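You operate a simulated robot arm through the tools that you are given. There is no shell and no other tool.

The job below is to be done with a simulated robot arm. You get a single attempt, and the scene is never put back.

JOB
Fill the orange barge with grain to the yellow line; shut its hatch.
Fine: push it under the silo, swing the orange chute over the open hold, hold the green FEED lever down; spill none; swing the chute back; the grey barge stays. Where these are worked on the way, their far stop is far enough and under half their travel is too little: orange chute.

It is judged by the outcome, as a careful person would: the job done as asked, and still so three seconds after it is handed in. It fails if anything else is knocked over, pushed out of place, dropped, spilled or broken.

ROBOT AND FRAMES
A 7-joint arm with a two-finger parallel gripper, fixed in place. Base frame: the origin is on the floor under the middle of its stand, x ahead of it, y to its left, z up; the work surface is at about z = 760. Units: mm, degrees, N and s.
It reaches about 1147 mm from its shoulder. Its first joint turns from -166.0 to 166.0 degrees. Payload 3.43 kg.
The TCP is the grasp point between the finger pads, 30 mm short of the fingertips. In the tool frame z runs along the fingers and y along their closing line. Largest opening 94 mm; finger width 28, thickness 10; the body of the gripper, 50 by 96 mm, starts 55 mm behind the TCP.
Orientation is told as [roll, pitch, yaw] about the base's x, y, z axes, in that order, counted from this pose: with the fingers straight down and closing along the base's y, the tool's x points along the base's -x, its y along +y and its z along -z.

CONTROLS
- The arm moves only by the tool drive_tool. Its argument "increments" is a list of rows, each a list of 6 numbers: the shift along the tool's x, y, z in mm, then the turn, a rotation vector about the tool's x, y, z in degrees. In form: [[tx, ty, tz, rx, ry, rz], ...]. A call has 1 to 20 rows; each row is the pose to reach, as a shift and turn from the pose commanded when the call began, along the tool's axes at that moment. "fingers" is the finger opening in mm, from 0 to 94, set as the call begins (left out, the last holds). Each row takes 0.2 s and may step no farther than 50 mm and 8.6 degrees from the row before; otherwise, or with a gripper value out of range, the whole call is refused. A pose out of reach is approached as far as the arm can. The call stops where the force on the tool passes 40 N (or 10 N more than at its start, if that is more) or the arm is blocked; 0.2 s more then pass. Each finger travels about 45 mm/s and halts on what it meets, pressing with about 33 N; the grip force reading is that of the motor and also rises with nothing between the fingers. The clock runs only during rows and for 0.2 s after the last one: add rows that repeat a pose to give the fingers time. The reply holds the time, the measured pose of the TCP, the force on the tool along the base axes, the opening and the grip force, in the units named above and with some noise, with the torque about the TCP (base axes, N m) and any sound that the robot's microphone picked up, and new pictures: "pictures" is both (left out), scene, wrist or none.
- Cameras (640 x 400 px; columns grow to the right, rows downward): "scene" is fixed at [221.2, 648.9, 1490.6]; the picture's right is [-0.78, -0.63, 0.00], its down [-0.29, 0.36, -0.89] and it looks along [0.56, -0.69, -0.46] (base axes); focal length 323 px, centre (320, 200). "wrist" rides on the gripper at [76, 14, -103] in the tool frame; the picture's right is [-0.18, 0.98, 0.00], its down [-0.75, -0.14, -0.64] and it looks along [-0.63, -0.12, 0.77] (tool axes); focal length 243 px, centre (320, 200). There is no depth. A picture from a camera that has moved, and an enlarged one, comes with that camera's place and axes in the base frame and with its lens.
- inspect(camera, box): a new picture of the part [left, top, right, bottom] of that camera's present view, enlarged. No time passes.
- hand_in(): hands the job in; it is judged then, once.

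Nothing tells you positions but the pictures and the camera data. Unless the task says otherwise, let go and move clear before handing in.

The tools are called after ">>>" by a JSON object that holds its "fn" and its "kwargs". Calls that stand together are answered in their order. drive_tool: Moves the arm, as the interface text tells. Its arguments: {"type":"object","properties":{"increments":{"type":"array"},"fingers":{"type":"number"},"pictures":{"type":"string","enum":["both","scene","wrist","none"]}},"required":["increments"]} The other tools are called the same way: inspect (camera, box) takes an enlarged picture of a part of a camera's view; hand_in () hands the job in.

At the start:

```text
t: 0.0
tool_pos: [357.5, -521.6, 1163.9]
orientation: [0.1, 0.0, 0.0]
contact_force: [-0.9, 0.1, -0.6]
wrist_torque: [-0.01, -0.02, 0.01]
opening: 94.3
gripper_force: 0.0
```

scene: 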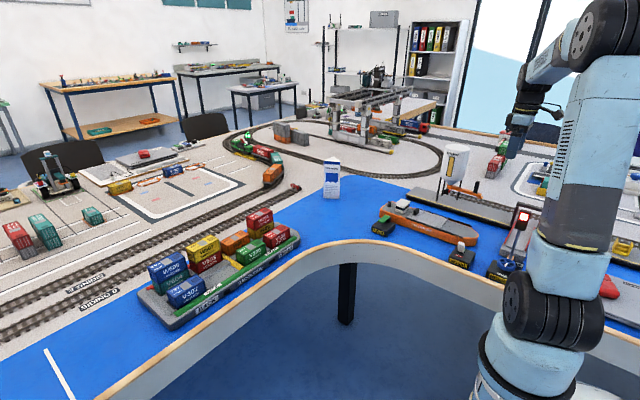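
wrist: 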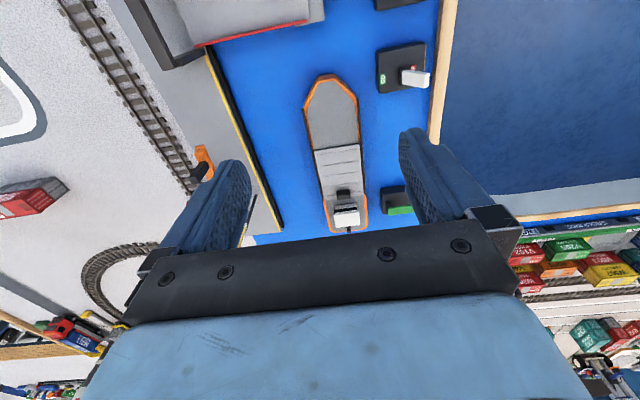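

I see a harbour model with an orange barge on blue water, a silo with grain on the quay, and several small consoles. I'll take enlarged pictures to locate things before moving.

>>> {"fn": "inspect", "kwargs": {"camera": "scene", "box": [360, 130, 560, 290]}}

>>> {"fn": "inspect", "kwargs": {"camera": "wrist", "box": [180, 0, 460, 250]}}

>>> {"fn": "inspect", "kwargs": {"camera": "scene", "box": [480, 160, 640, 320]}}

```text
2.50 times, centred on (460, 210) of scene
camera zoom: at [221.2, 648.9, 1490.6], right [-0.78, -0.63, 0.0], down [-0.29, 0.36, -0.89], along [0.56, -0.69, -0.46], focal length 807 px, centre (-30, 175)
```

zoom: 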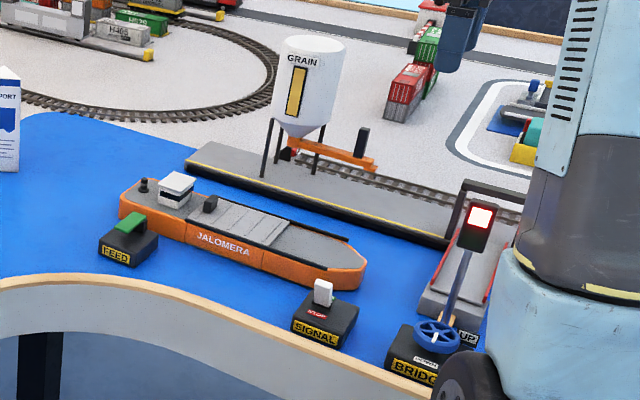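

```text
1.60 times, centred on (320, 125) of wrist
camera zoom: at [281.4, -507.9, 1264.3], right [0.18, 0.98, 0.0], down [0.75, -0.14, 0.64], along [0.63, -0.12, -0.77], focal length 388 px, centre (320, 320)
```

zoom: 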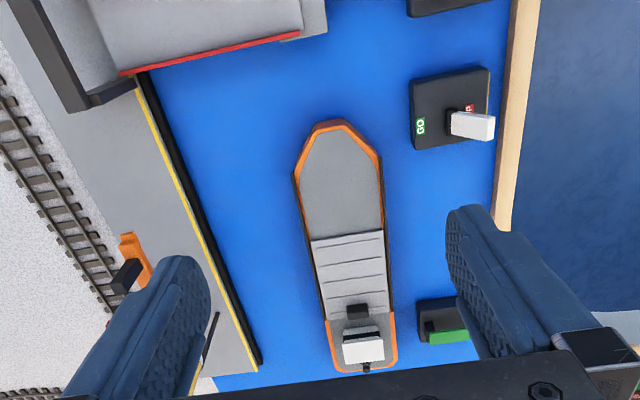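

```text
2.50 times, centred on (560, 240) of scene
camera zoom: at [221.2, 648.9, 1490.6], right [-0.78, -0.63, 0.0], down [-0.29, 0.36, -0.89], along [0.56, -0.69, -0.46], focal length 807 px, centre (-280, 100)
```

zoom: 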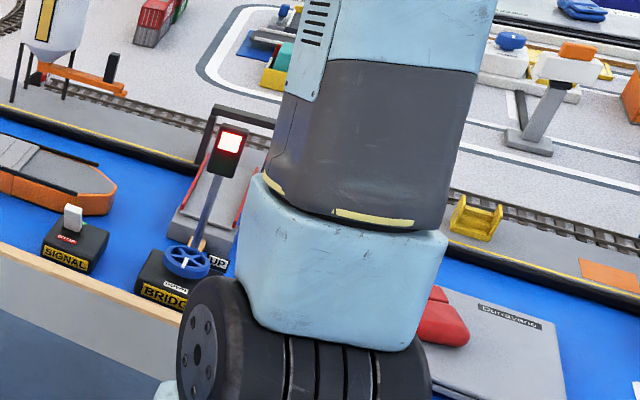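

The orange barge lies along x from roughly x=390 to 805 at y≈-525, and the silo stands on the quay near (620,-810). I'll lower the wrist camera for a closer look at the hold and hatch, staying clear of everything.

>>> {"fn": "drive_tool", "kwargs": {"increments": [[0, 0, 40, 0, 0, 0], [0, 0, 80, 0, 0, 0], [0, 0, 120, 0, 0, 0], [0, 0, 150, 0, 0, 0], [0, 0, 150, 0, 0, 0]], "pictures": "both"}}

```text
t: 1.2
tool_pos: [358.0, -523.5, 1013.8]
orientation: [0.1, 0.0, 0.0]
contact_force: [-0.5, 0.0, -0.3]
wrist_torque: [0.0, -0.01, -0.02]
opening: 94.4
gripper_force: 0.1
camera wrist: at [282.4, -507.8, 1115.7], right [0.18, 0.98, 0.0], down [0.75, -0.14, 0.64], along [0.63, -0.12, -0.77], focal length 243 px, centre (320, 200)
```

scene: 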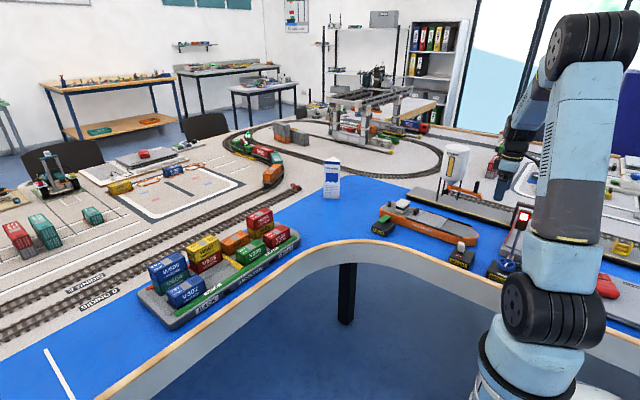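
wrist: 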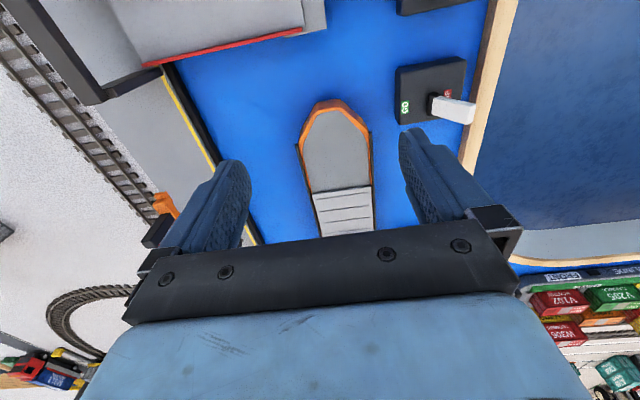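

The gripper hides the middle of the barge from here. I'll move forward and up so that the camera looks steeply down on the hold and the chute.

>>> {"fn": "drive_tool", "kwargs": {"increments": [[-40, 0, -25, 0, 0, 0], [-80, 0, -50, 0, 0, 0], [-120, 0, -75, 0, 0, 0], [-160, 0, -90, 0, 0, 0], [-190, 0, -100, 0, 0, 0], [-190, 0, -100, 0, 0, 0]], "pictures": "wrist"}}

>>> {"fn": "inspect", "kwargs": {"camera": "wrist", "box": [200, 0, 440, 200]}}

>>> {"fn": "inspect", "kwargs": {"camera": "wrist", "box": [0, 0, 240, 240]}}

>>> {"fn": "inspect", "kwargs": {"camera": "scene", "box": [370, 190, 490, 250]}}

>>> {"fn": "inspect", "kwargs": {"camera": "scene", "box": [410, 135, 530, 215]}}

```text
t: 2.6
tool_pos: [548.1, -522.0, 1114.0]
orientation: [0.0, 0.1, 0.1]
contact_force: [0.7, 0.9, -0.4]
wrist_torque: [0.04, 0.0, 0.04]
opening: 94.0
gripper_force: 0.2
camera wrist: at [472.1, -507.2, 1216.0], right [0.18, 0.98, 0.0], down [0.75, -0.14, 0.64], along [0.63, -0.12, -0.77], focal length 243 px, centre (320, 200)
```

wrist: 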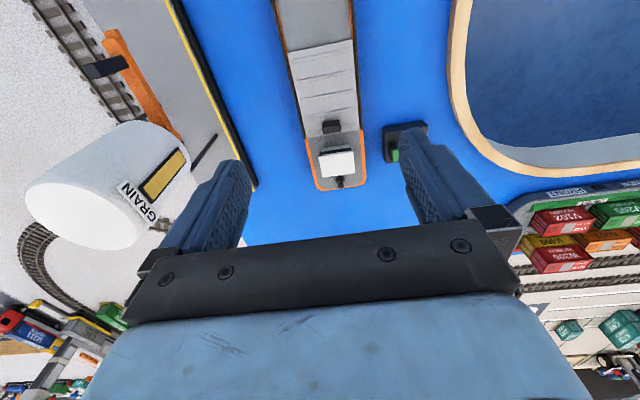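

```text
2.00 times, centred on (320, 100) of wrist
camera zoom: at [472.1, -507.2, 1216.0], right [0.18, 0.98, 0.0], down [0.75, -0.14, 0.64], along [0.63, -0.12, -0.77], focal length 485 px, centre (320, 400)
```

zoom: 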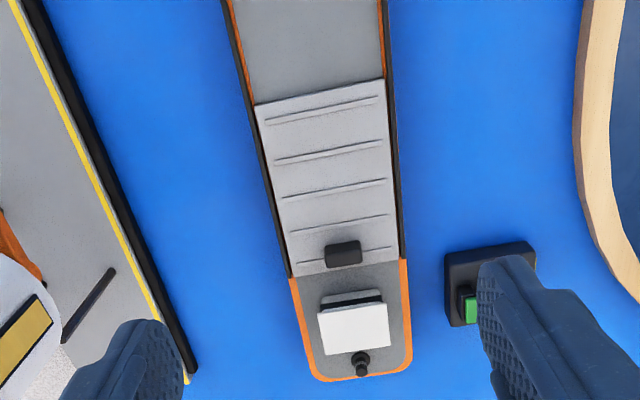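

```text
1.67 times, centred on (120, 120) of wrist
camera zoom: at [472.1, -507.2, 1216.0], right [0.18, 0.98, 0.0], down [0.75, -0.14, 0.64], along [0.63, -0.12, -0.77], focal length 404 px, centre (653, 333)
```

zoom: 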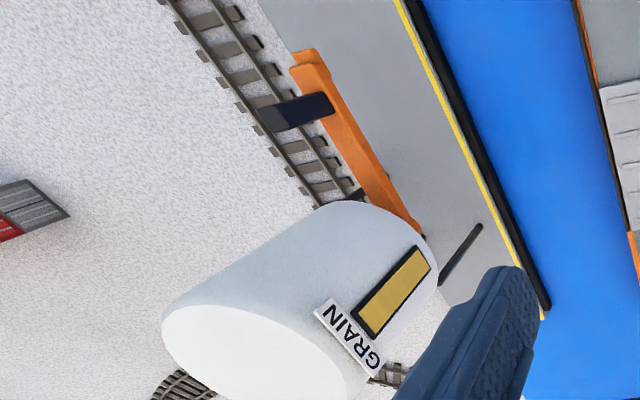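

```text
5.33 times, centred on (430, 220) of scene
camera zoom: at [221.2, 648.9, 1490.6], right [-0.78, -0.63, 0.0], down [-0.29, 0.36, -0.89], along [0.56, -0.69, -0.46], focal length 1721 px, centre (-267, 93)
```

zoom: 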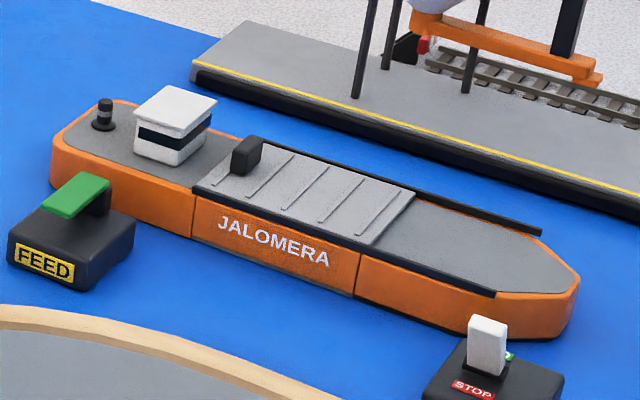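

```text
5.00 times, centred on (470, 175) of scene
camera zoom: at [221.2, 648.9, 1490.6], right [-0.78, -0.63, 0.0], down [-0.29, 0.36, -0.89], along [0.56, -0.69, -0.46], focal length 1614 px, centre (-430, 325)
```

zoom: 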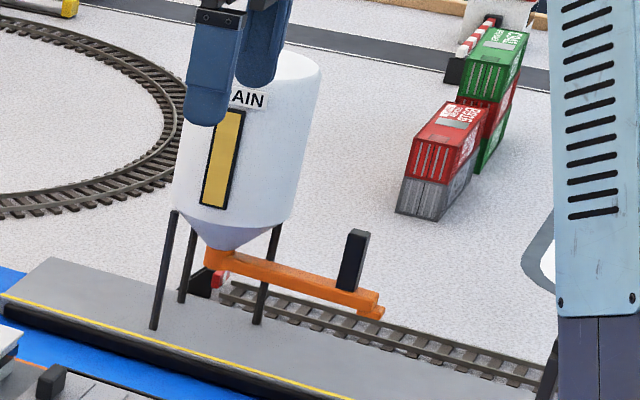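

The hatch is the slatted panel (x≈521–657), shut now, with its black handle at the aft end and rails running forward to the bow. The chute points along -x with its pivot near (605,-760), a black post near (488,-763,923), and the FEED lever is near (720,-400,820). I'll turn the wrist so the camera faces the quay, for a better look at the chute and barge.

>>> {"fn": "drive_tool", "kwargs": {"increments": [[-4, 11, 0, 0, 0, 8.2], [-8, 22, 0, 0, 0, 16.4], [-12, 33, 0, 0, 0, 24.6], [-16, 44, 0, 0, 0, 32.8], [-20, 55, 0, 0, 0, 41], [-24, 66, 0, 0, 0, 49.2], [-28, 77, 0, 0, 0, 57.4], [-32, 88, 0, 0, 0, 65.6], [-36, 99, 0, 0, 0, 73.8], [-40, 110, 0, 0, 0, 82], [-42, 122, 0, 0, 0, 90], [-42, 122, 0, 0, 0, 90]], "pictures": "both"}}

>>> {"fn": "inspect", "kwargs": {"camera": "wrist", "box": [160, 0, 480, 230]}}

```text
t: 5.2
tool_pos: [589.6, -400.0, 1114.1]
orientation: [0.0, 0.0, -90.0]
contact_force: [-0.4, 0.4, -0.3]
wrist_torque: [0.02, 0.01, -0.01]
opening: 94.4
gripper_force: 0.1
camera wrist: at [604.1, -323.1, 1214.4], right [0.98, -0.19, 0.0], down [-0.14, -0.75, 0.64], along [-0.12, -0.63, -0.77], focal length 243 px, centre (320, 200)
```

scene: 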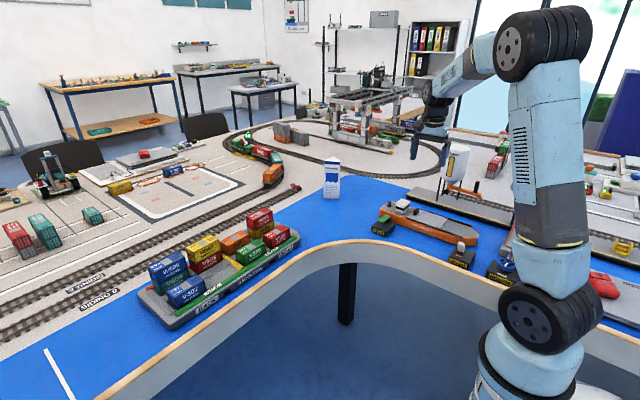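
wrist: 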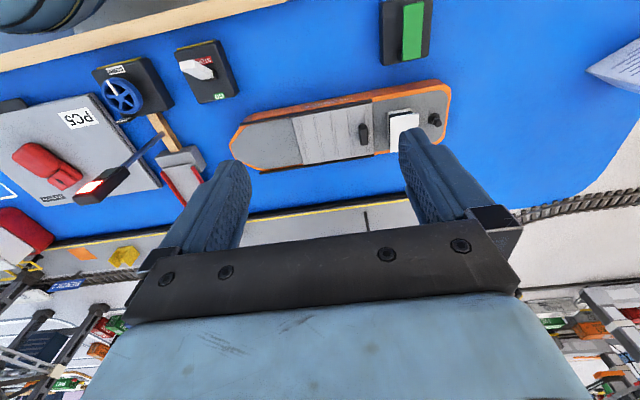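

```text
1.74 times, centred on (320, 115) of wrist
camera zoom: at [604.1, -323.1, 1214.4], right [0.98, -0.19, 0.0], down [-0.14, -0.75, 0.64], along [-0.12, -0.63, -0.77], focal length 422 px, centre (320, 348)
```

zoom: 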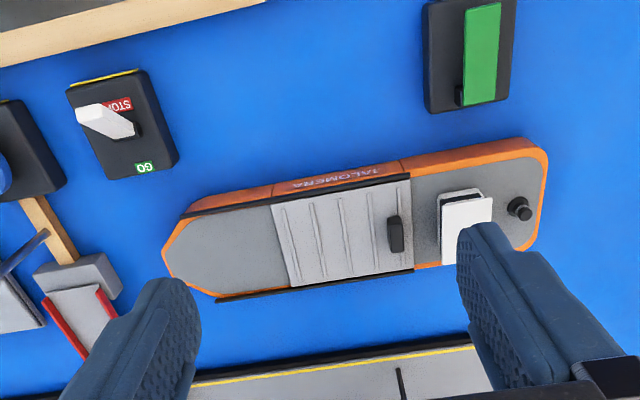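

>>> {"fn": "inspect", "kwargs": {"camera": "scene", "box": [430, 140, 500, 210]}}

>>> {"fn": "inspect", "kwargs": {"camera": "scene", "box": [370, 195, 430, 245]}}

>>> {"fn": "inspect", "kwargs": {"camera": "scene", "box": [440, 200, 640, 320]}}

```text
5.71 times, centred on (465, 175) of scene
camera zoom: at [221.2, 648.9, 1490.6], right [-0.78, -0.63, 0.0], down [-0.29, 0.36, -0.89], along [0.56, -0.69, -0.46], focal length 1844 px, centre (-509, 343)
```

zoom: 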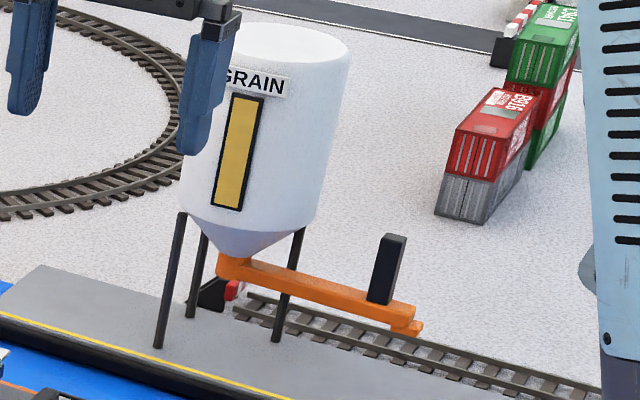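

```text
8.00 times, centred on (400, 220) of scene
camera zoom: at [221.2, 648.9, 1490.6], right [-0.78, -0.63, 0.0], down [-0.29, 0.36, -0.89], along [0.56, -0.69, -0.46], focal length 2582 px, centre (-320, 40)
```

zoom: 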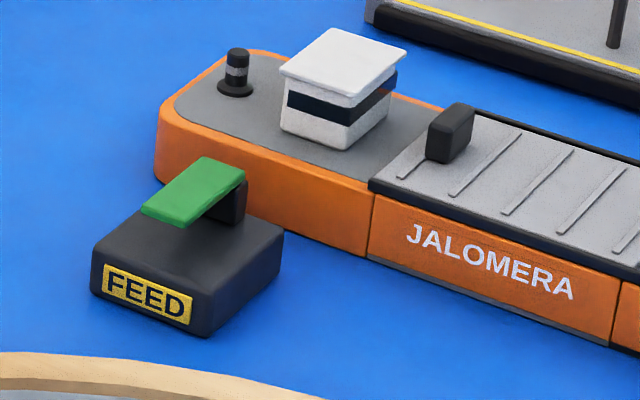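

```text
3.20 times, centred on (540, 260) of scene
camera zoom: at [221.2, 648.9, 1490.6], right [-0.78, -0.63, 0.0], down [-0.29, 0.36, -0.89], along [0.56, -0.69, -0.46], focal length 1033 px, centre (-384, 8)
```

zoom: 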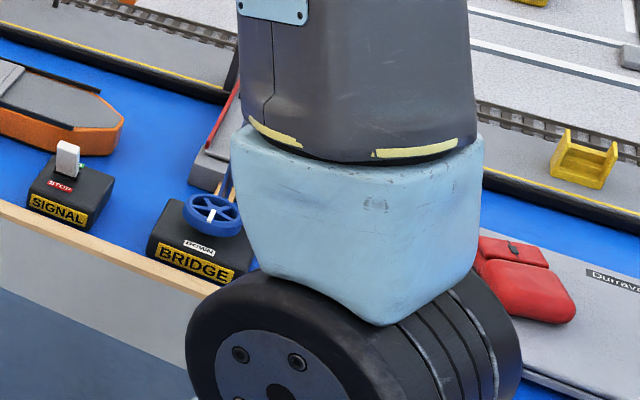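

The pivot works out near (600,-763) with the spout about 140 mm out, so once swung it should end near (600,-625). The hatch handle top is near (645,-512,838). Next I turn back to yaw 0 and hover above the handle to open the hatch before pushing the barge.

>>> {"fn": "drive_tool", "kwargs": {"increments": [[-10, 5, 5, 0, 0, -8.2], [-20, 10, 10, 0, 0, -16.4], [-30, 15, 20, 0, 0, -24.6], [-40, 20, 30, 0, 0, -32.8], [-51, 25, 40, 0, 0, -41], [-62, 30, 52, 0, 0, -49.2], [-73, 35, 65, 0, 0, -57.4], [-84, 40, 80, 0, 0, -65.6], [-95, 45, 95, 0, 0, -73.8], [-105, 50, 112, 0, 0, -82], [-113, 55, 130, 0, 0, -90], [-113, 55, 130, 0, 0, -90]], "fingers": 60, "pictures": "both"}}

>>> {"fn": "inspect", "kwargs": {"camera": "wrist", "box": [160, 0, 480, 240]}}

>>> {"fn": "inspect", "kwargs": {"camera": "scene", "box": [370, 150, 490, 250]}}

```text
t: 7.8
tool_pos: [646.2, -513.5, 983.7]
orientation: [0.0, 0.0, 0.2]
contact_force: [0.4, 0.0, 0.6]
wrist_torque: [-0.04, 0.02, 0.01]
opening: 60.0
gripper_force: 0.0
camera wrist: at [570.4, -499.4, 1084.5], right [0.18, 0.98, 0.0], down [0.75, -0.14, 0.64], along [0.63, -0.12, -0.77], focal length 243 px, centre (320, 200)
```

scene: 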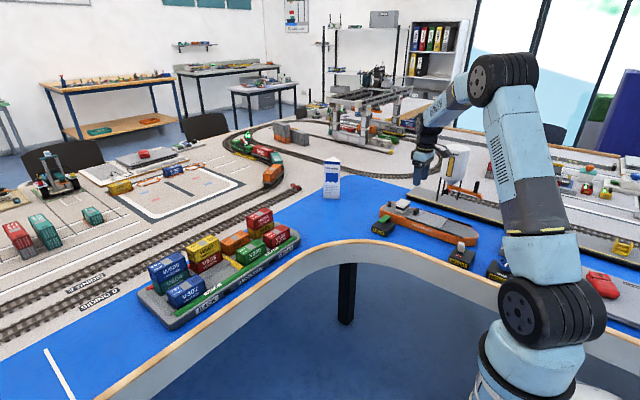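
wrist: 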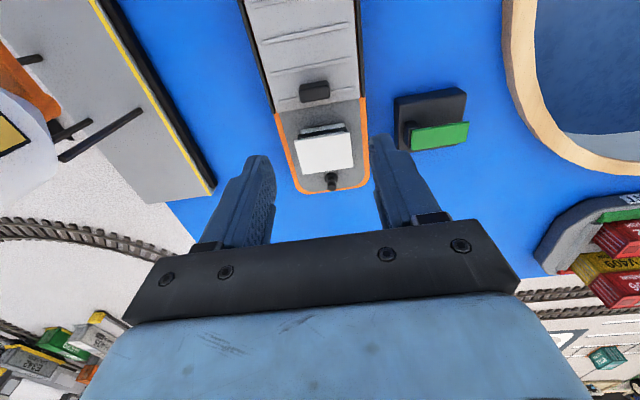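

```text
1.67 times, centred on (320, 120) of wrist
camera zoom: at [570.4, -499.4, 1084.5], right [0.18, 0.98, 0.0], down [0.75, -0.14, 0.64], along [0.63, -0.12, -0.77], focal length 404 px, centre (320, 333)
```

zoom: 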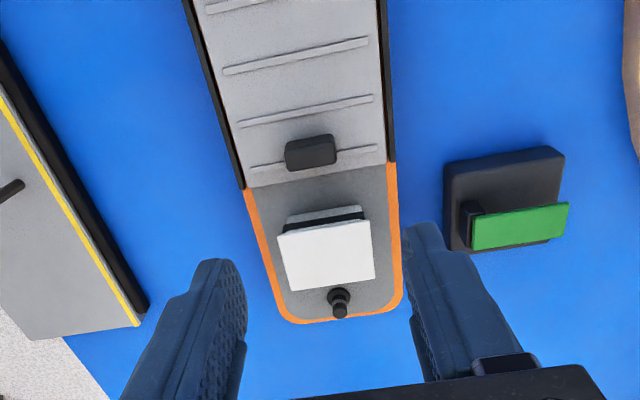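

```text
4.00 times, centred on (430, 200) of scene
camera zoom: at [221.2, 648.9, 1490.6], right [-0.78, -0.63, 0.0], down [-0.29, 0.36, -0.89], along [0.56, -0.69, -0.46], focal length 1291 px, centre (-120, 200)
```

zoom: 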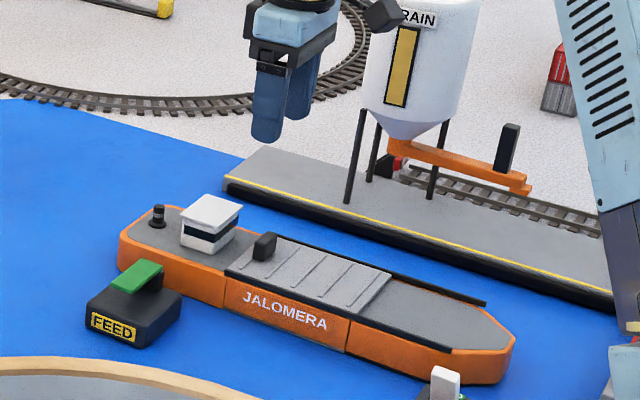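

The handle is right below, at about (641,-516), between the panel edge and the cabin. I'll descend with the fingers open to just above the panel and check.

>>> {"fn": "drive_tool", "kwargs": {"increments": [[5, -3, 40, 0, 0, 0], [5, -3, 80, 0, 0, 0], [5, -3, 105, 0, 0, 0], [5, -3, 120, 0, 0, 0], [5, -3, 120, 0, 0, 0]], "pictures": "both"}}

>>> {"fn": "inspect", "kwargs": {"camera": "scene", "box": [370, 170, 460, 240]}}

>>> {"fn": "inspect", "kwargs": {"camera": "wrist", "box": [200, 40, 440, 240]}}

```text
t: 9.0
tool_pos: [639.0, -515.4, 861.9]
orientation: [0.0, 0.0, 0.0]
contact_force: [0.6, -0.5, -0.3]
wrist_torque: [-0.01, -0.02, -0.02]
opening: 59.9
gripper_force: 0.0
camera wrist: at [563.3, -501.0, 962.7], right [0.18, 0.98, 0.0], down [0.75, -0.14, 0.64], along [0.63, -0.12, -0.77], focal length 243 px, centre (320, 200)
```

scene: 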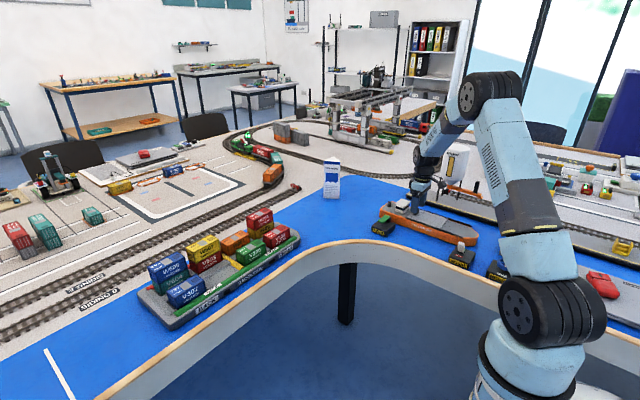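
wrist: 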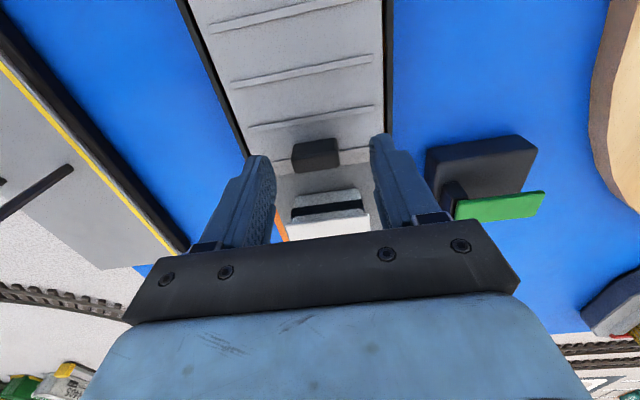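

```text
5.71 times, centred on (415, 205) of scene
camera zoom: at [221.2, 648.9, 1490.6], right [-0.78, -0.63, 0.0], down [-0.29, 0.36, -0.89], along [0.56, -0.69, -0.46], focal length 1844 px, centre (-223, 171)
```

zoom: 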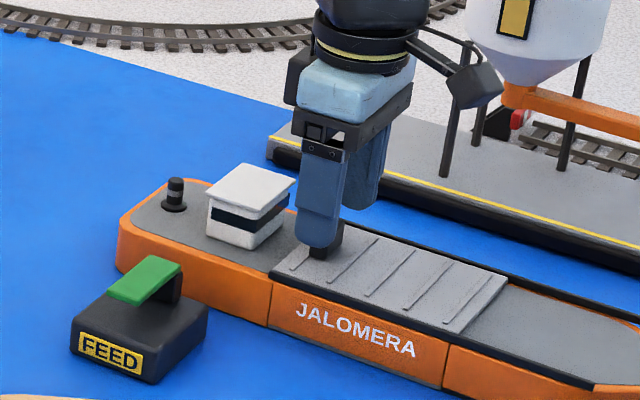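

```text
2.00 times, centred on (320, 140) of wrist
camera zoom: at [563.3, -501.0, 962.7], right [0.18, 0.98, 0.0], down [0.75, -0.14, 0.64], along [0.63, -0.12, -0.77], focal length 485 px, centre (320, 320)
```

zoom: 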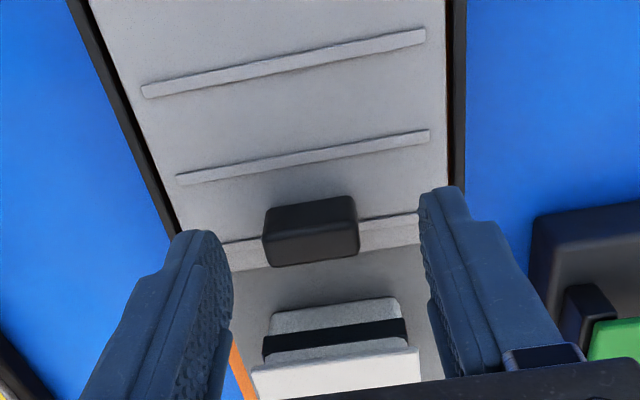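

The fingers straddle the handle with good clearance to the cabin. I'll go down another 10 mm and close on the handle.

>>> {"fn": "drive_tool", "kwargs": {"increments": [[0, -1, 4, 0, 0, 0], [0, -1, 7, 0, 0, 0], [0, -1, 10, 0, 0, 0], [0, -1, 10, 0, 0, 0]], "pictures": "scene"}}

>>> {"fn": "inspect", "kwargs": {"camera": "scene", "box": [390, 180, 460, 230]}}

```text
t: 10.0
tool_pos: [639.2, -517.3, 852.5]
orientation: [0.0, 0.0, 0.0]
contact_force: [-0.5, 1.2, 0.0]
wrist_torque: [-0.01, 0.03, -0.02]
opening: 59.9
gripper_force: 0.2
```

scene: 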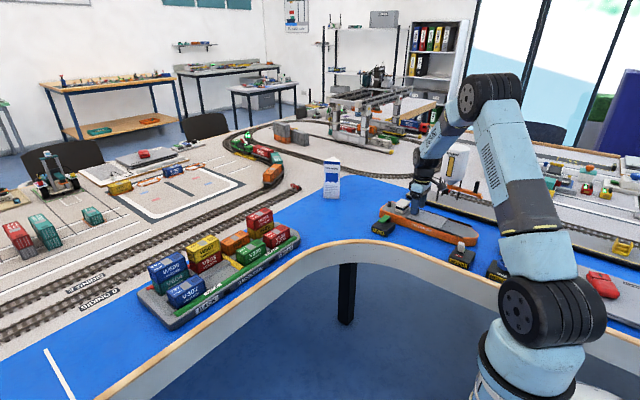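

```text
8.00 times, centred on (425, 205) of scene
camera zoom: at [221.2, 648.9, 1490.6], right [-0.78, -0.63, 0.0], down [-0.29, 0.36, -0.89], along [0.56, -0.69, -0.46], focal length 2582 px, centre (-520, 160)
```

zoom: 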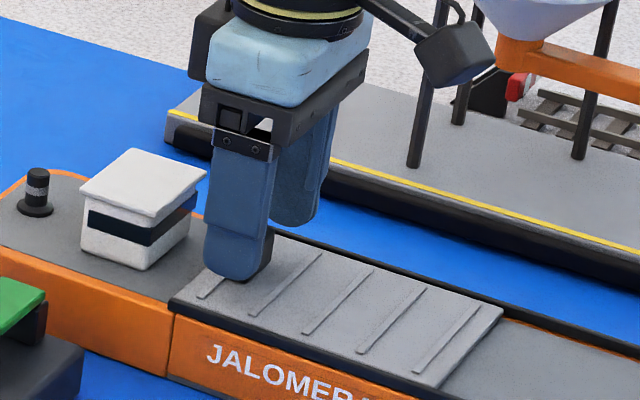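

The fingertips are just above the panel. Closing on the handle.

>>> {"fn": "drive_tool", "kwargs": {"increments": [[0, 0, 0, 0, 0, 0], [0, 0, 0, 0, 0, 0], [0, 0, 0, 0, 0, 0], [0, 0, 0, 0, 0, 0], [0, 0, 0, 0, 0, 0]], "fingers": 10, "pictures": "wrist"}}

```text
t: 11.2
tool_pos: [640.7, -518.4, 852.7]
orientation: [0.0, 0.1, 0.0]
contact_force: [0.0, -6.8, 2.5]
wrist_torque: [-0.23, -0.03, 0.06]
opening: 31.4
gripper_force: 33.2
camera wrist: at [563.3, -502.6, 954.6], right [0.18, 0.98, 0.0], down [0.75, -0.14, 0.64], along [0.63, -0.12, -0.77], focal length 243 px, centre (320, 200)
```

wrist: 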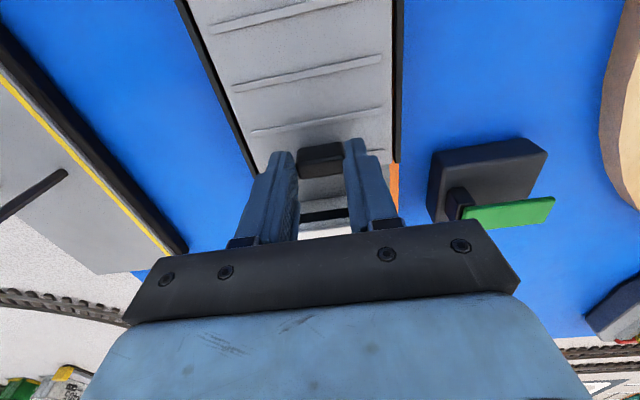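

Handle gripped (31 mm). I'll slide it gently forward (-x) 20 mm and see what moves.

>>> {"fn": "drive_tool", "kwargs": {"increments": [[2, -1.5, 0, 0, 0, 0], [5, -1.5, 0, 0, 0, 0], [8, -1.5, 0, 0, 0, 0], [11, -1.5, 0, 0, 0, 0], [14, -1.5, 0, 0, 0, 0], [17, -1.5, 0, 0, 0, 0], [20, -1.5, 0, 0, 0, 0]], "pictures": "both"}}

>>> {"fn": "inspect", "kwargs": {"camera": "scene", "box": [370, 190, 490, 250]}}

```text
t: 12.8
tool_pos: [619.0, -518.3, 853.4]
orientation: [0.0, 0.1, 0.0]
contact_force: [-0.7, 5.3, 1.3]
wrist_torque: [0.12, 0.01, 0.04]
opening: 31.0
gripper_force: 33.0
camera wrist: at [543.2, -504.1, 954.6], right [0.18, 0.98, 0.0], down [0.75, -0.14, 0.64], along [0.63, -0.12, -0.77], focal length 243 px, centre (320, 200)
```

scene: 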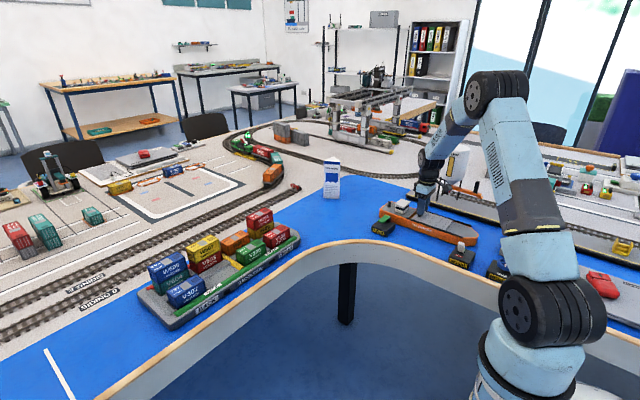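
wrist: 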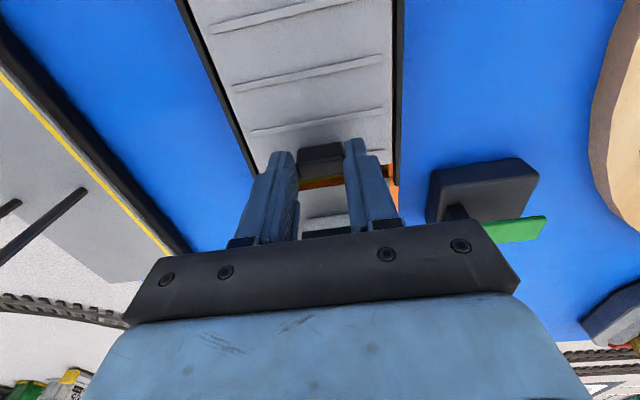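

```text
5.33 times, centred on (430, 220) of scene
camera zoom: at [221.2, 648.9, 1490.6], right [-0.78, -0.63, 0.0], down [-0.29, 0.36, -0.89], along [0.56, -0.69, -0.46], focal length 1721 px, centre (-267, 93)
```

zoom: 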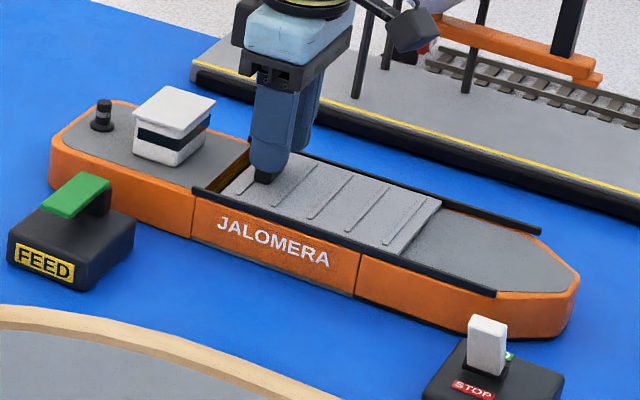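

The hatch slides freely while the barge stays still. I'll continue forward.

>>> {"fn": "drive_tool", "kwargs": {"increments": [[6, 0.7, 0, 0, 0, 0], [12, 0.7, 0, 0, 0, 0], [18, 0.7, 0, 0, 0, 0], [24, 0.7, 0, 0, 0, 0], [30, 0.7, 0, 0, 0, 0], [36, 0.7, 0, 0, 0, 0], [42, 0.7, 0, 0, 0, 0], [48, 0.7, 0, 0, 0, 0], [54, 0.7, 0, 0, 0, 0], [60, 0.7, 0, 0, 0, 0], [66, 0.7, 0, 0, 0, 0], [72, 0.7, 0, 0, 0, 0], [78, 0.7, 0, 0, 0, 0], [84, 0.7, 0, 0, 0, 0], [90, 0.7, 0, 0, 0, 0]], "pictures": "both"}}

>>> {"fn": "inspect", "kwargs": {"camera": "scene", "box": [370, 190, 490, 250]}}

```text
t: 16.0
tool_pos: [529.5, -517.5, 852.5]
orientation: [0.1, 0.0, 0.0]
contact_force: [0.0, 0.8, 6.2]
wrist_torque: [0.03, -0.12, 0.03]
opening: 31.1
gripper_force: 32.9
camera wrist: at [453.2, -503.4, 954.6], right [0.18, 0.98, 0.0], down [0.75, -0.14, 0.64], along [0.63, -0.12, -0.77], focal length 243 px, centre (320, 200)
```

scene: 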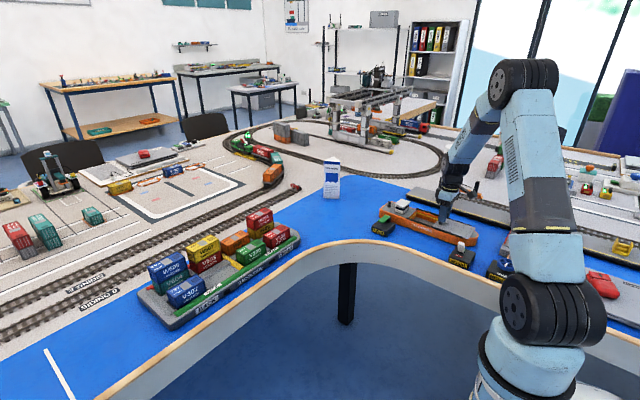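
wrist: 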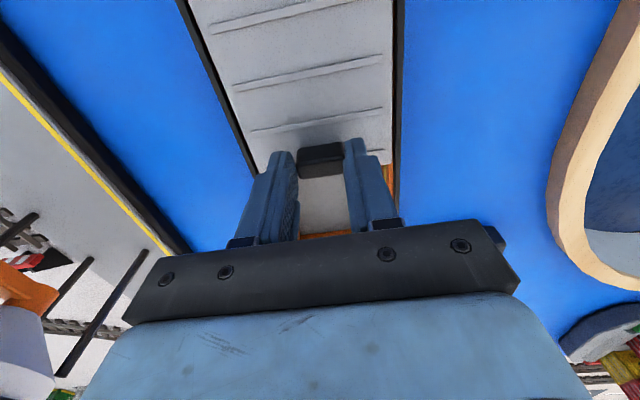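

```text
5.33 times, centred on (430, 220) of scene
camera zoom: at [221.2, 648.9, 1490.6], right [-0.78, -0.63, 0.0], down [-0.29, 0.36, -0.89], along [0.56, -0.69, -0.46], focal length 1721 px, centre (-267, 93)
```

zoom: 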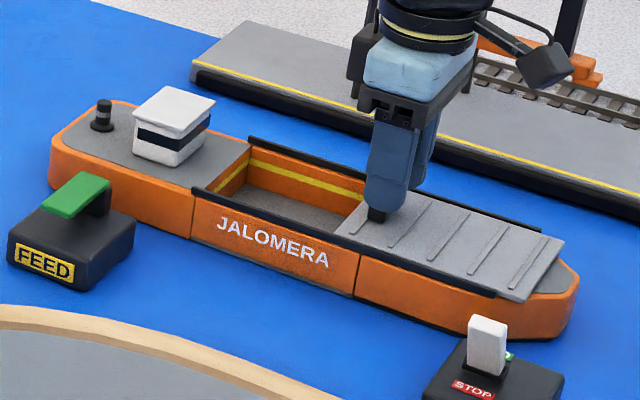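

The hold is open nearly fully, with a yellow line on its inside walls. I'll ease the hatch a bit farther, watching for the stop.

>>> {"fn": "drive_tool", "kwargs": {"increments": [[3, 0, 0, 0, 0, 0], [6, 0, 0, 0, 0, 0], [9, 0, 0, 0, 0, 0], [12, 0, 0, 0, 0, 0]], "pictures": "none"}}

>>> {"fn": "inspect", "kwargs": {"camera": "scene", "box": [370, 190, 490, 250]}}

```text
t: 17.0
tool_pos: [517.6, -517.1, 854.3]
orientation: [0.1, 0.1, 0.1]
contact_force: [-0.4, -1.2, 0.0]
wrist_torque: [-0.07, -0.12, -0.17]
opening: 31.1
gripper_force: 33.3
```

```text
5.33 times, centred on (430, 220) of scene
camera zoom: at [221.2, 648.9, 1490.6], right [-0.78, -0.63, 0.0], down [-0.29, 0.36, -0.89], along [0.56, -0.69, -0.46], focal length 1721 px, centre (-267, 93)
```

zoom: 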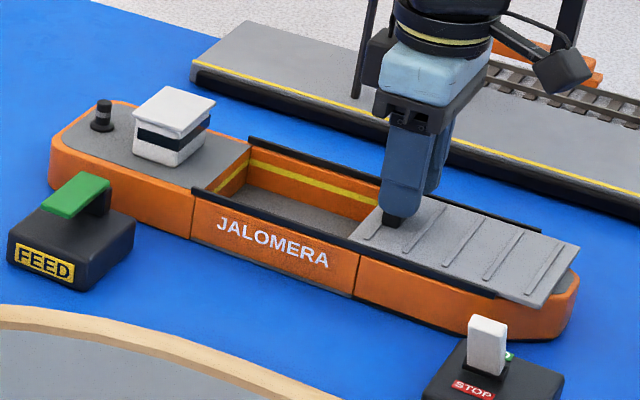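

The hold is open enough (panel aft edge ≈ x 533, hold to ≈ x 650). I'll release the handle and rise.

>>> {"fn": "drive_tool", "kwargs": {"increments": [[0, 0, 0, 0, 0, 0], [0, 0, 0, 0, 0, 0], [0, 0, 0, 0, 0, 0], [0, 0, -10, 0, 0, 0], [0, 0, -40, 0, 0, 0], [0, 0, -80, 0, 0, 0], [0, 0, -120, 0, 0, 0], [0, 0, -160, 0, 0, 0], [0, 0, -180, 0, 0, 0], [0, 0, -180, 0, 0, 0]], "fingers": 60, "pictures": "both"}}

>>> {"fn": "inspect", "kwargs": {"camera": "scene", "box": [370, 190, 490, 250]}}

>>> {"fn": "inspect", "kwargs": {"camera": "wrist", "box": [160, 0, 480, 240]}}

```text
t: 19.2
tool_pos: [516.6, -518.1, 1033.3]
orientation: [0.0, 0.0, 0.0]
contact_force: [-0.1, 0.7, 0.5]
wrist_torque: [0.04, 0.01, 0.02]
opening: 59.9
gripper_force: 0.1
camera wrist: at [441.3, -503.3, 1135.1], right [0.18, 0.98, 0.0], down [0.75, -0.14, 0.64], along [0.63, -0.12, -0.77], focal length 243 px, centre (320, 200)
```

scene: 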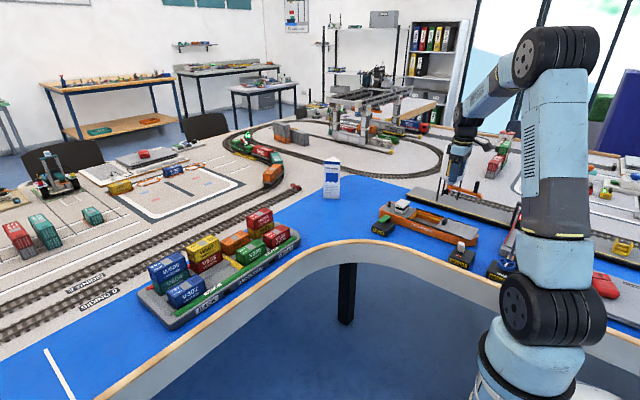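
wrist: 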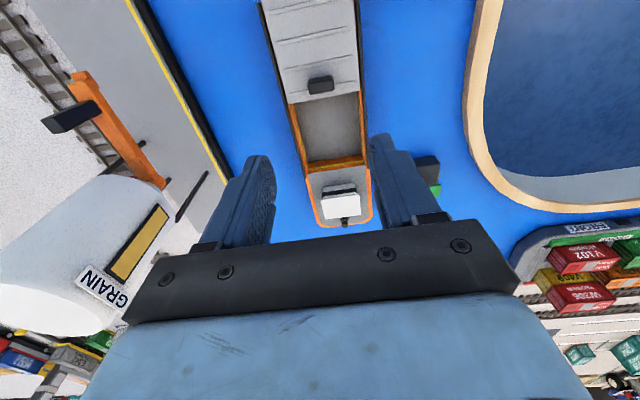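

```text
5.33 times, centred on (430, 220) of scene
camera zoom: at [221.2, 648.9, 1490.6], right [-0.78, -0.63, 0.0], down [-0.29, 0.36, -0.89], along [0.56, -0.69, -0.46], focal length 1721 px, centre (-267, 93)
```

zoom: 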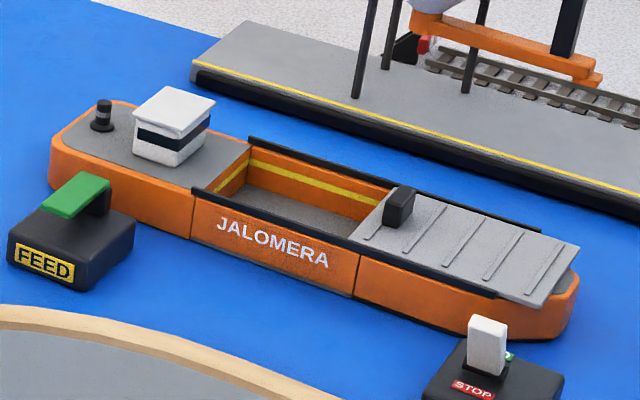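

```text
1.67 times, centred on (320, 120) of wrist
camera zoom: at [441.3, -503.3, 1135.1], right [0.18, 0.98, 0.0], down [0.75, -0.14, 0.64], along [0.63, -0.12, -0.77], focal length 404 px, centre (320, 333)
```

zoom: 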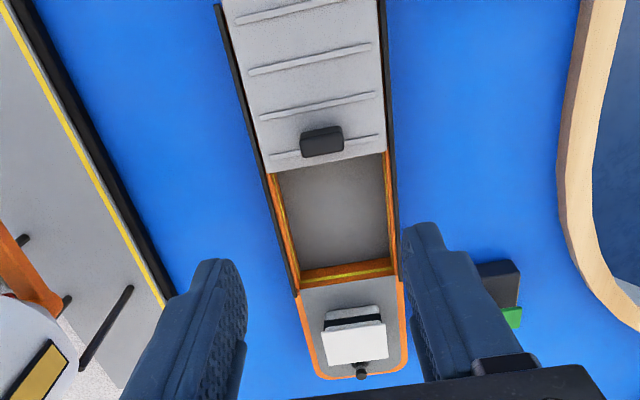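

>>> {"fn": "inspect", "kwargs": {"camera": "wrist", "box": [20, 40, 260, 240]}}

>>> {"fn": "inspect", "kwargs": {"camera": "scene", "box": [430, 170, 490, 210]}}

```text
2.00 times, centred on (140, 140) of wrist
camera zoom: at [441.3, -503.3, 1135.1], right [0.18, 0.98, 0.0], down [0.75, -0.14, 0.64], along [0.63, -0.12, -0.77], focal length 485 px, centre (680, 320)
```

zoom: 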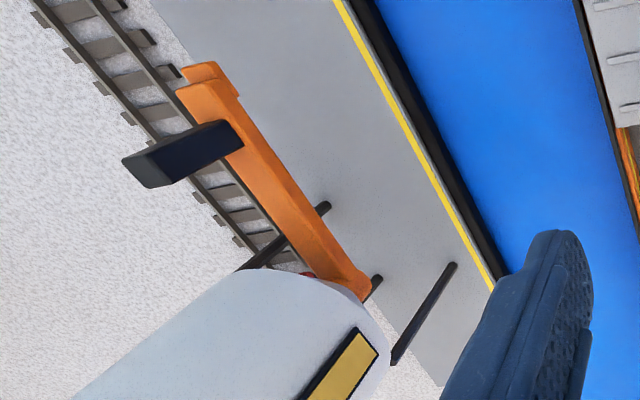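

```text
10.00 times, centred on (460, 190) of scene
camera zoom: at [221.2, 648.9, 1490.6], right [-0.78, -0.63, 0.0], down [-0.29, 0.36, -0.89], along [0.56, -0.69, -0.46], focal length 3228 px, centre (-1080, 300)
```

zoom: 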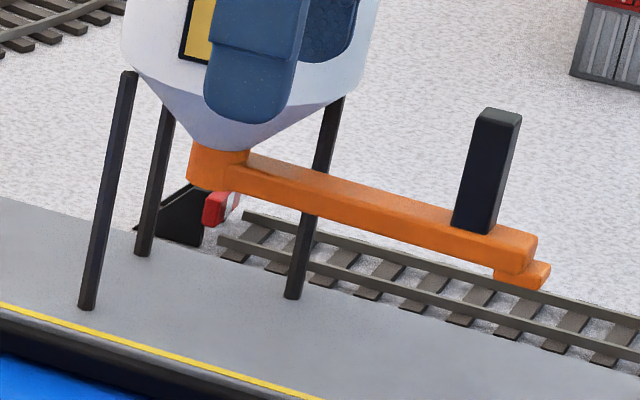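

The hold opening spans about x 540–650 with its centre at y≈-516, and the swung spout should land near (601,-632). So the barge must go about 117 mm toward the quay. I'll turn the wrist to yaw -90 with fingers wide, to push on the hull at two points on the near side.

>>> {"fn": "drive_tool", "kwargs": {"increments": [[-7, 9, 3, 0, 0, 8.2], [-14, 18, 6, 0, 0, 16.4], [-21, 27, 9, 0, 0, 24.6], [-28, 36, 12, 0, 0, 32.8], [-35, 46, 15, 0, 0, 41], [-42, 56, 18, 0, 0, 49.2], [-49, 66, 21, 0, 0, 57.4], [-56, 76, 24, 0, 0, 65.6], [-63, 86, 27, 0, 0, 73.8], [-71, 95, 30, 0, 0, 82], [-78, 103, 33, 0, 0, 90], [-78, 103, 33, 0, 0, 90]], "fingers": 94, "pictures": "wrist"}}

```text
t: 21.8
tool_pos: [595.9, -415.3, 998.7]
orientation: [0.0, 0.0, -90.0]
contact_force: [0.8, 0.3, 0.8]
wrist_torque: [0.02, 0.02, 0.0]
opening: 94.0
gripper_force: 0.0
camera wrist: at [609.6, -338.3, 1100.3], right [0.98, -0.18, 0.0], down [-0.14, -0.75, 0.64], along [-0.12, -0.63, -0.77], focal length 243 px, centre (320, 200)
```

wrist: 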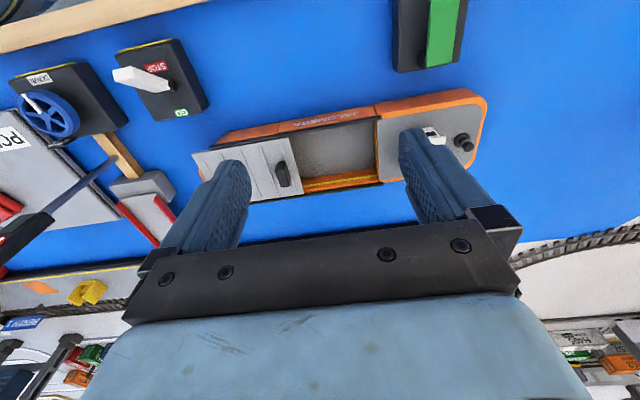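

Clear water lies below between the SIGNAL and FEED consoles. I'll descend beside the hull.

>>> {"fn": "drive_tool", "kwargs": {"increments": [[0, 0, 40, 0, 0, 0], [0, 0, 80, 0, 0, 0], [0, 0, 120, 0, 0, 0], [0, 0, 150, 0, 0, 0], [0, 0, 175, 0, 0, 0], [0, 0, 190, 0, 0, 0], [0, 0, 195, 0, 0, 0], [0, 0, 195, 0, 0, 0]], "pictures": "both"}}

>>> {"fn": "inspect", "kwargs": {"camera": "scene", "box": [370, 180, 490, 250]}}

```text
t: 23.6
tool_pos: [595.8, -414.8, 805.9]
orientation: [0.0, 0.0, -90.0]
contact_force: [-0.5, 0.9, -0.3]
wrist_torque: [0.01, -0.01, -0.02]
opening: 94.2
gripper_force: 0.1
camera wrist: at [608.9, -338.1, 907.1], right [0.98, -0.18, 0.0], down [-0.14, -0.75, 0.64], along [-0.12, -0.63, -0.77], focal length 243 px, centre (320, 200)
```

scene: 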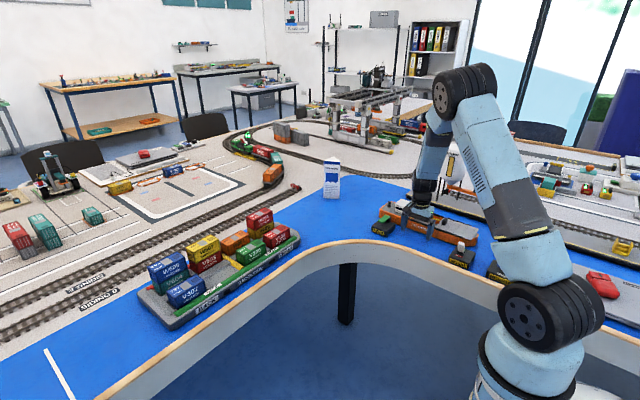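
wrist: 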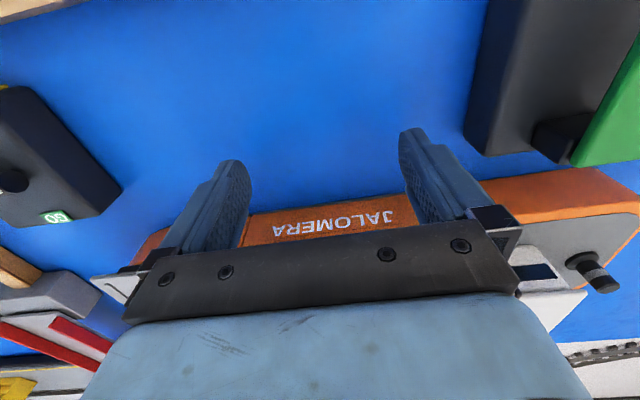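

```text
5.33 times, centred on (430, 215) of scene
camera zoom: at [221.2, 648.9, 1490.6], right [-0.78, -0.63, 0.0], down [-0.29, 0.36, -0.89], along [0.56, -0.69, -0.46], focal length 1721 px, centre (-267, 120)
```

zoom: 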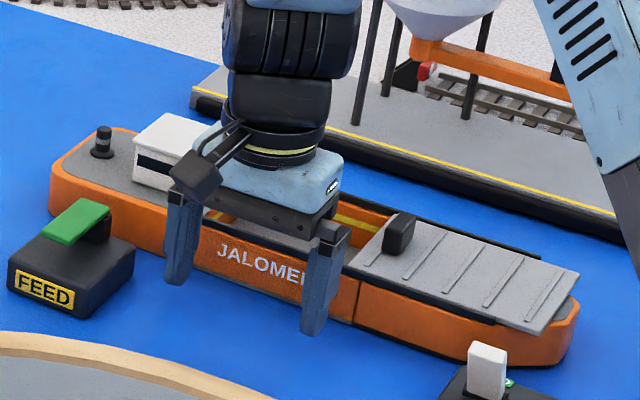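

Fingers are beside the hull at mid-height. I'll push slowly toward the quay, first checking how the barge responds.

>>> {"fn": "drive_tool", "kwargs": {"increments": [[-8, 0, 0, 0, 0, 0], [-16, 0, 0, 0, 0, 0], [-22, 0, 0, 0, 0, 0], [-26, 0, 0, 0, 0, 0], [-30, 0, 0, 0, 0, 0], [-34, 0, 0, 0, 0, 0], [-38, 0, 0, 0, 0, 0], [-42, 0, 0, 0, 0, 0], [-46, 0, 0, 0, 0, 0], [-50, 0, 0, 0, 0, 0]], "pictures": "both"}}

>>> {"fn": "inspect", "kwargs": {"camera": "scene", "box": [370, 180, 490, 250]}}

```text
t: 25.8
tool_pos: [595.4, -465.1, 805.5]
orientation: [0.0, 0.1, -90.0]
contact_force: [0.9, 2.9, 1.0]
wrist_torque: [0.03, -0.05, 0.04]
opening: 93.9
gripper_force: 0.0
camera wrist: at [609.1, -387.8, 906.7], right [0.98, -0.18, 0.0], down [-0.14, -0.75, 0.64], along [-0.12, -0.63, -0.77], focal length 243 px, centre (320, 200)
```

scene: 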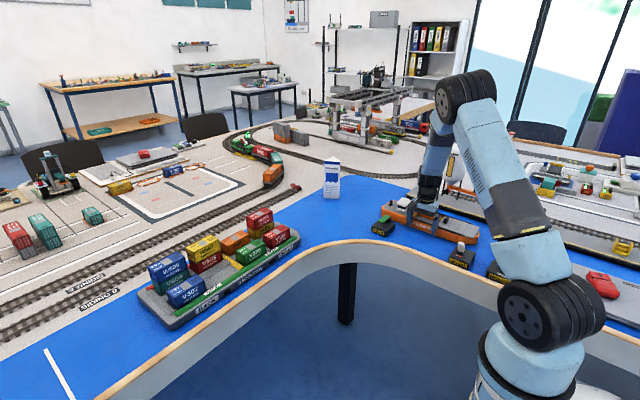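
wrist: 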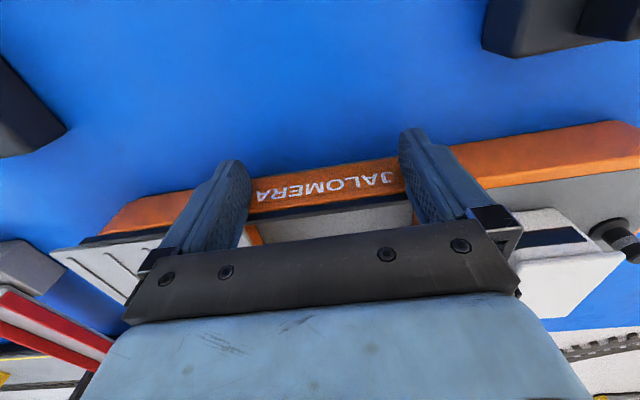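

```text
5.33 times, centred on (430, 215) of scene
camera zoom: at [221.2, 648.9, 1490.6], right [-0.78, -0.63, 0.0], down [-0.29, 0.36, -0.89], along [0.56, -0.69, -0.46], focal length 1721 px, centre (-267, 120)
```

zoom: 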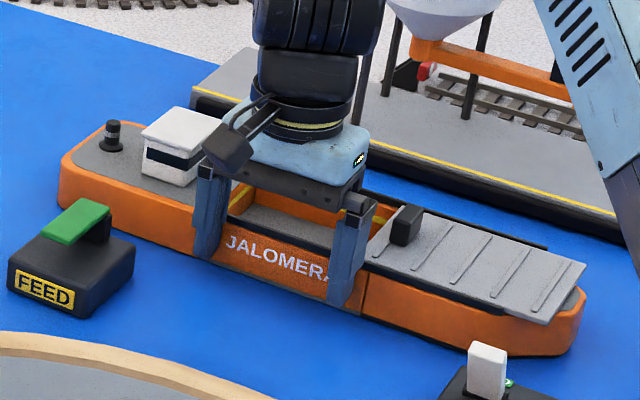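

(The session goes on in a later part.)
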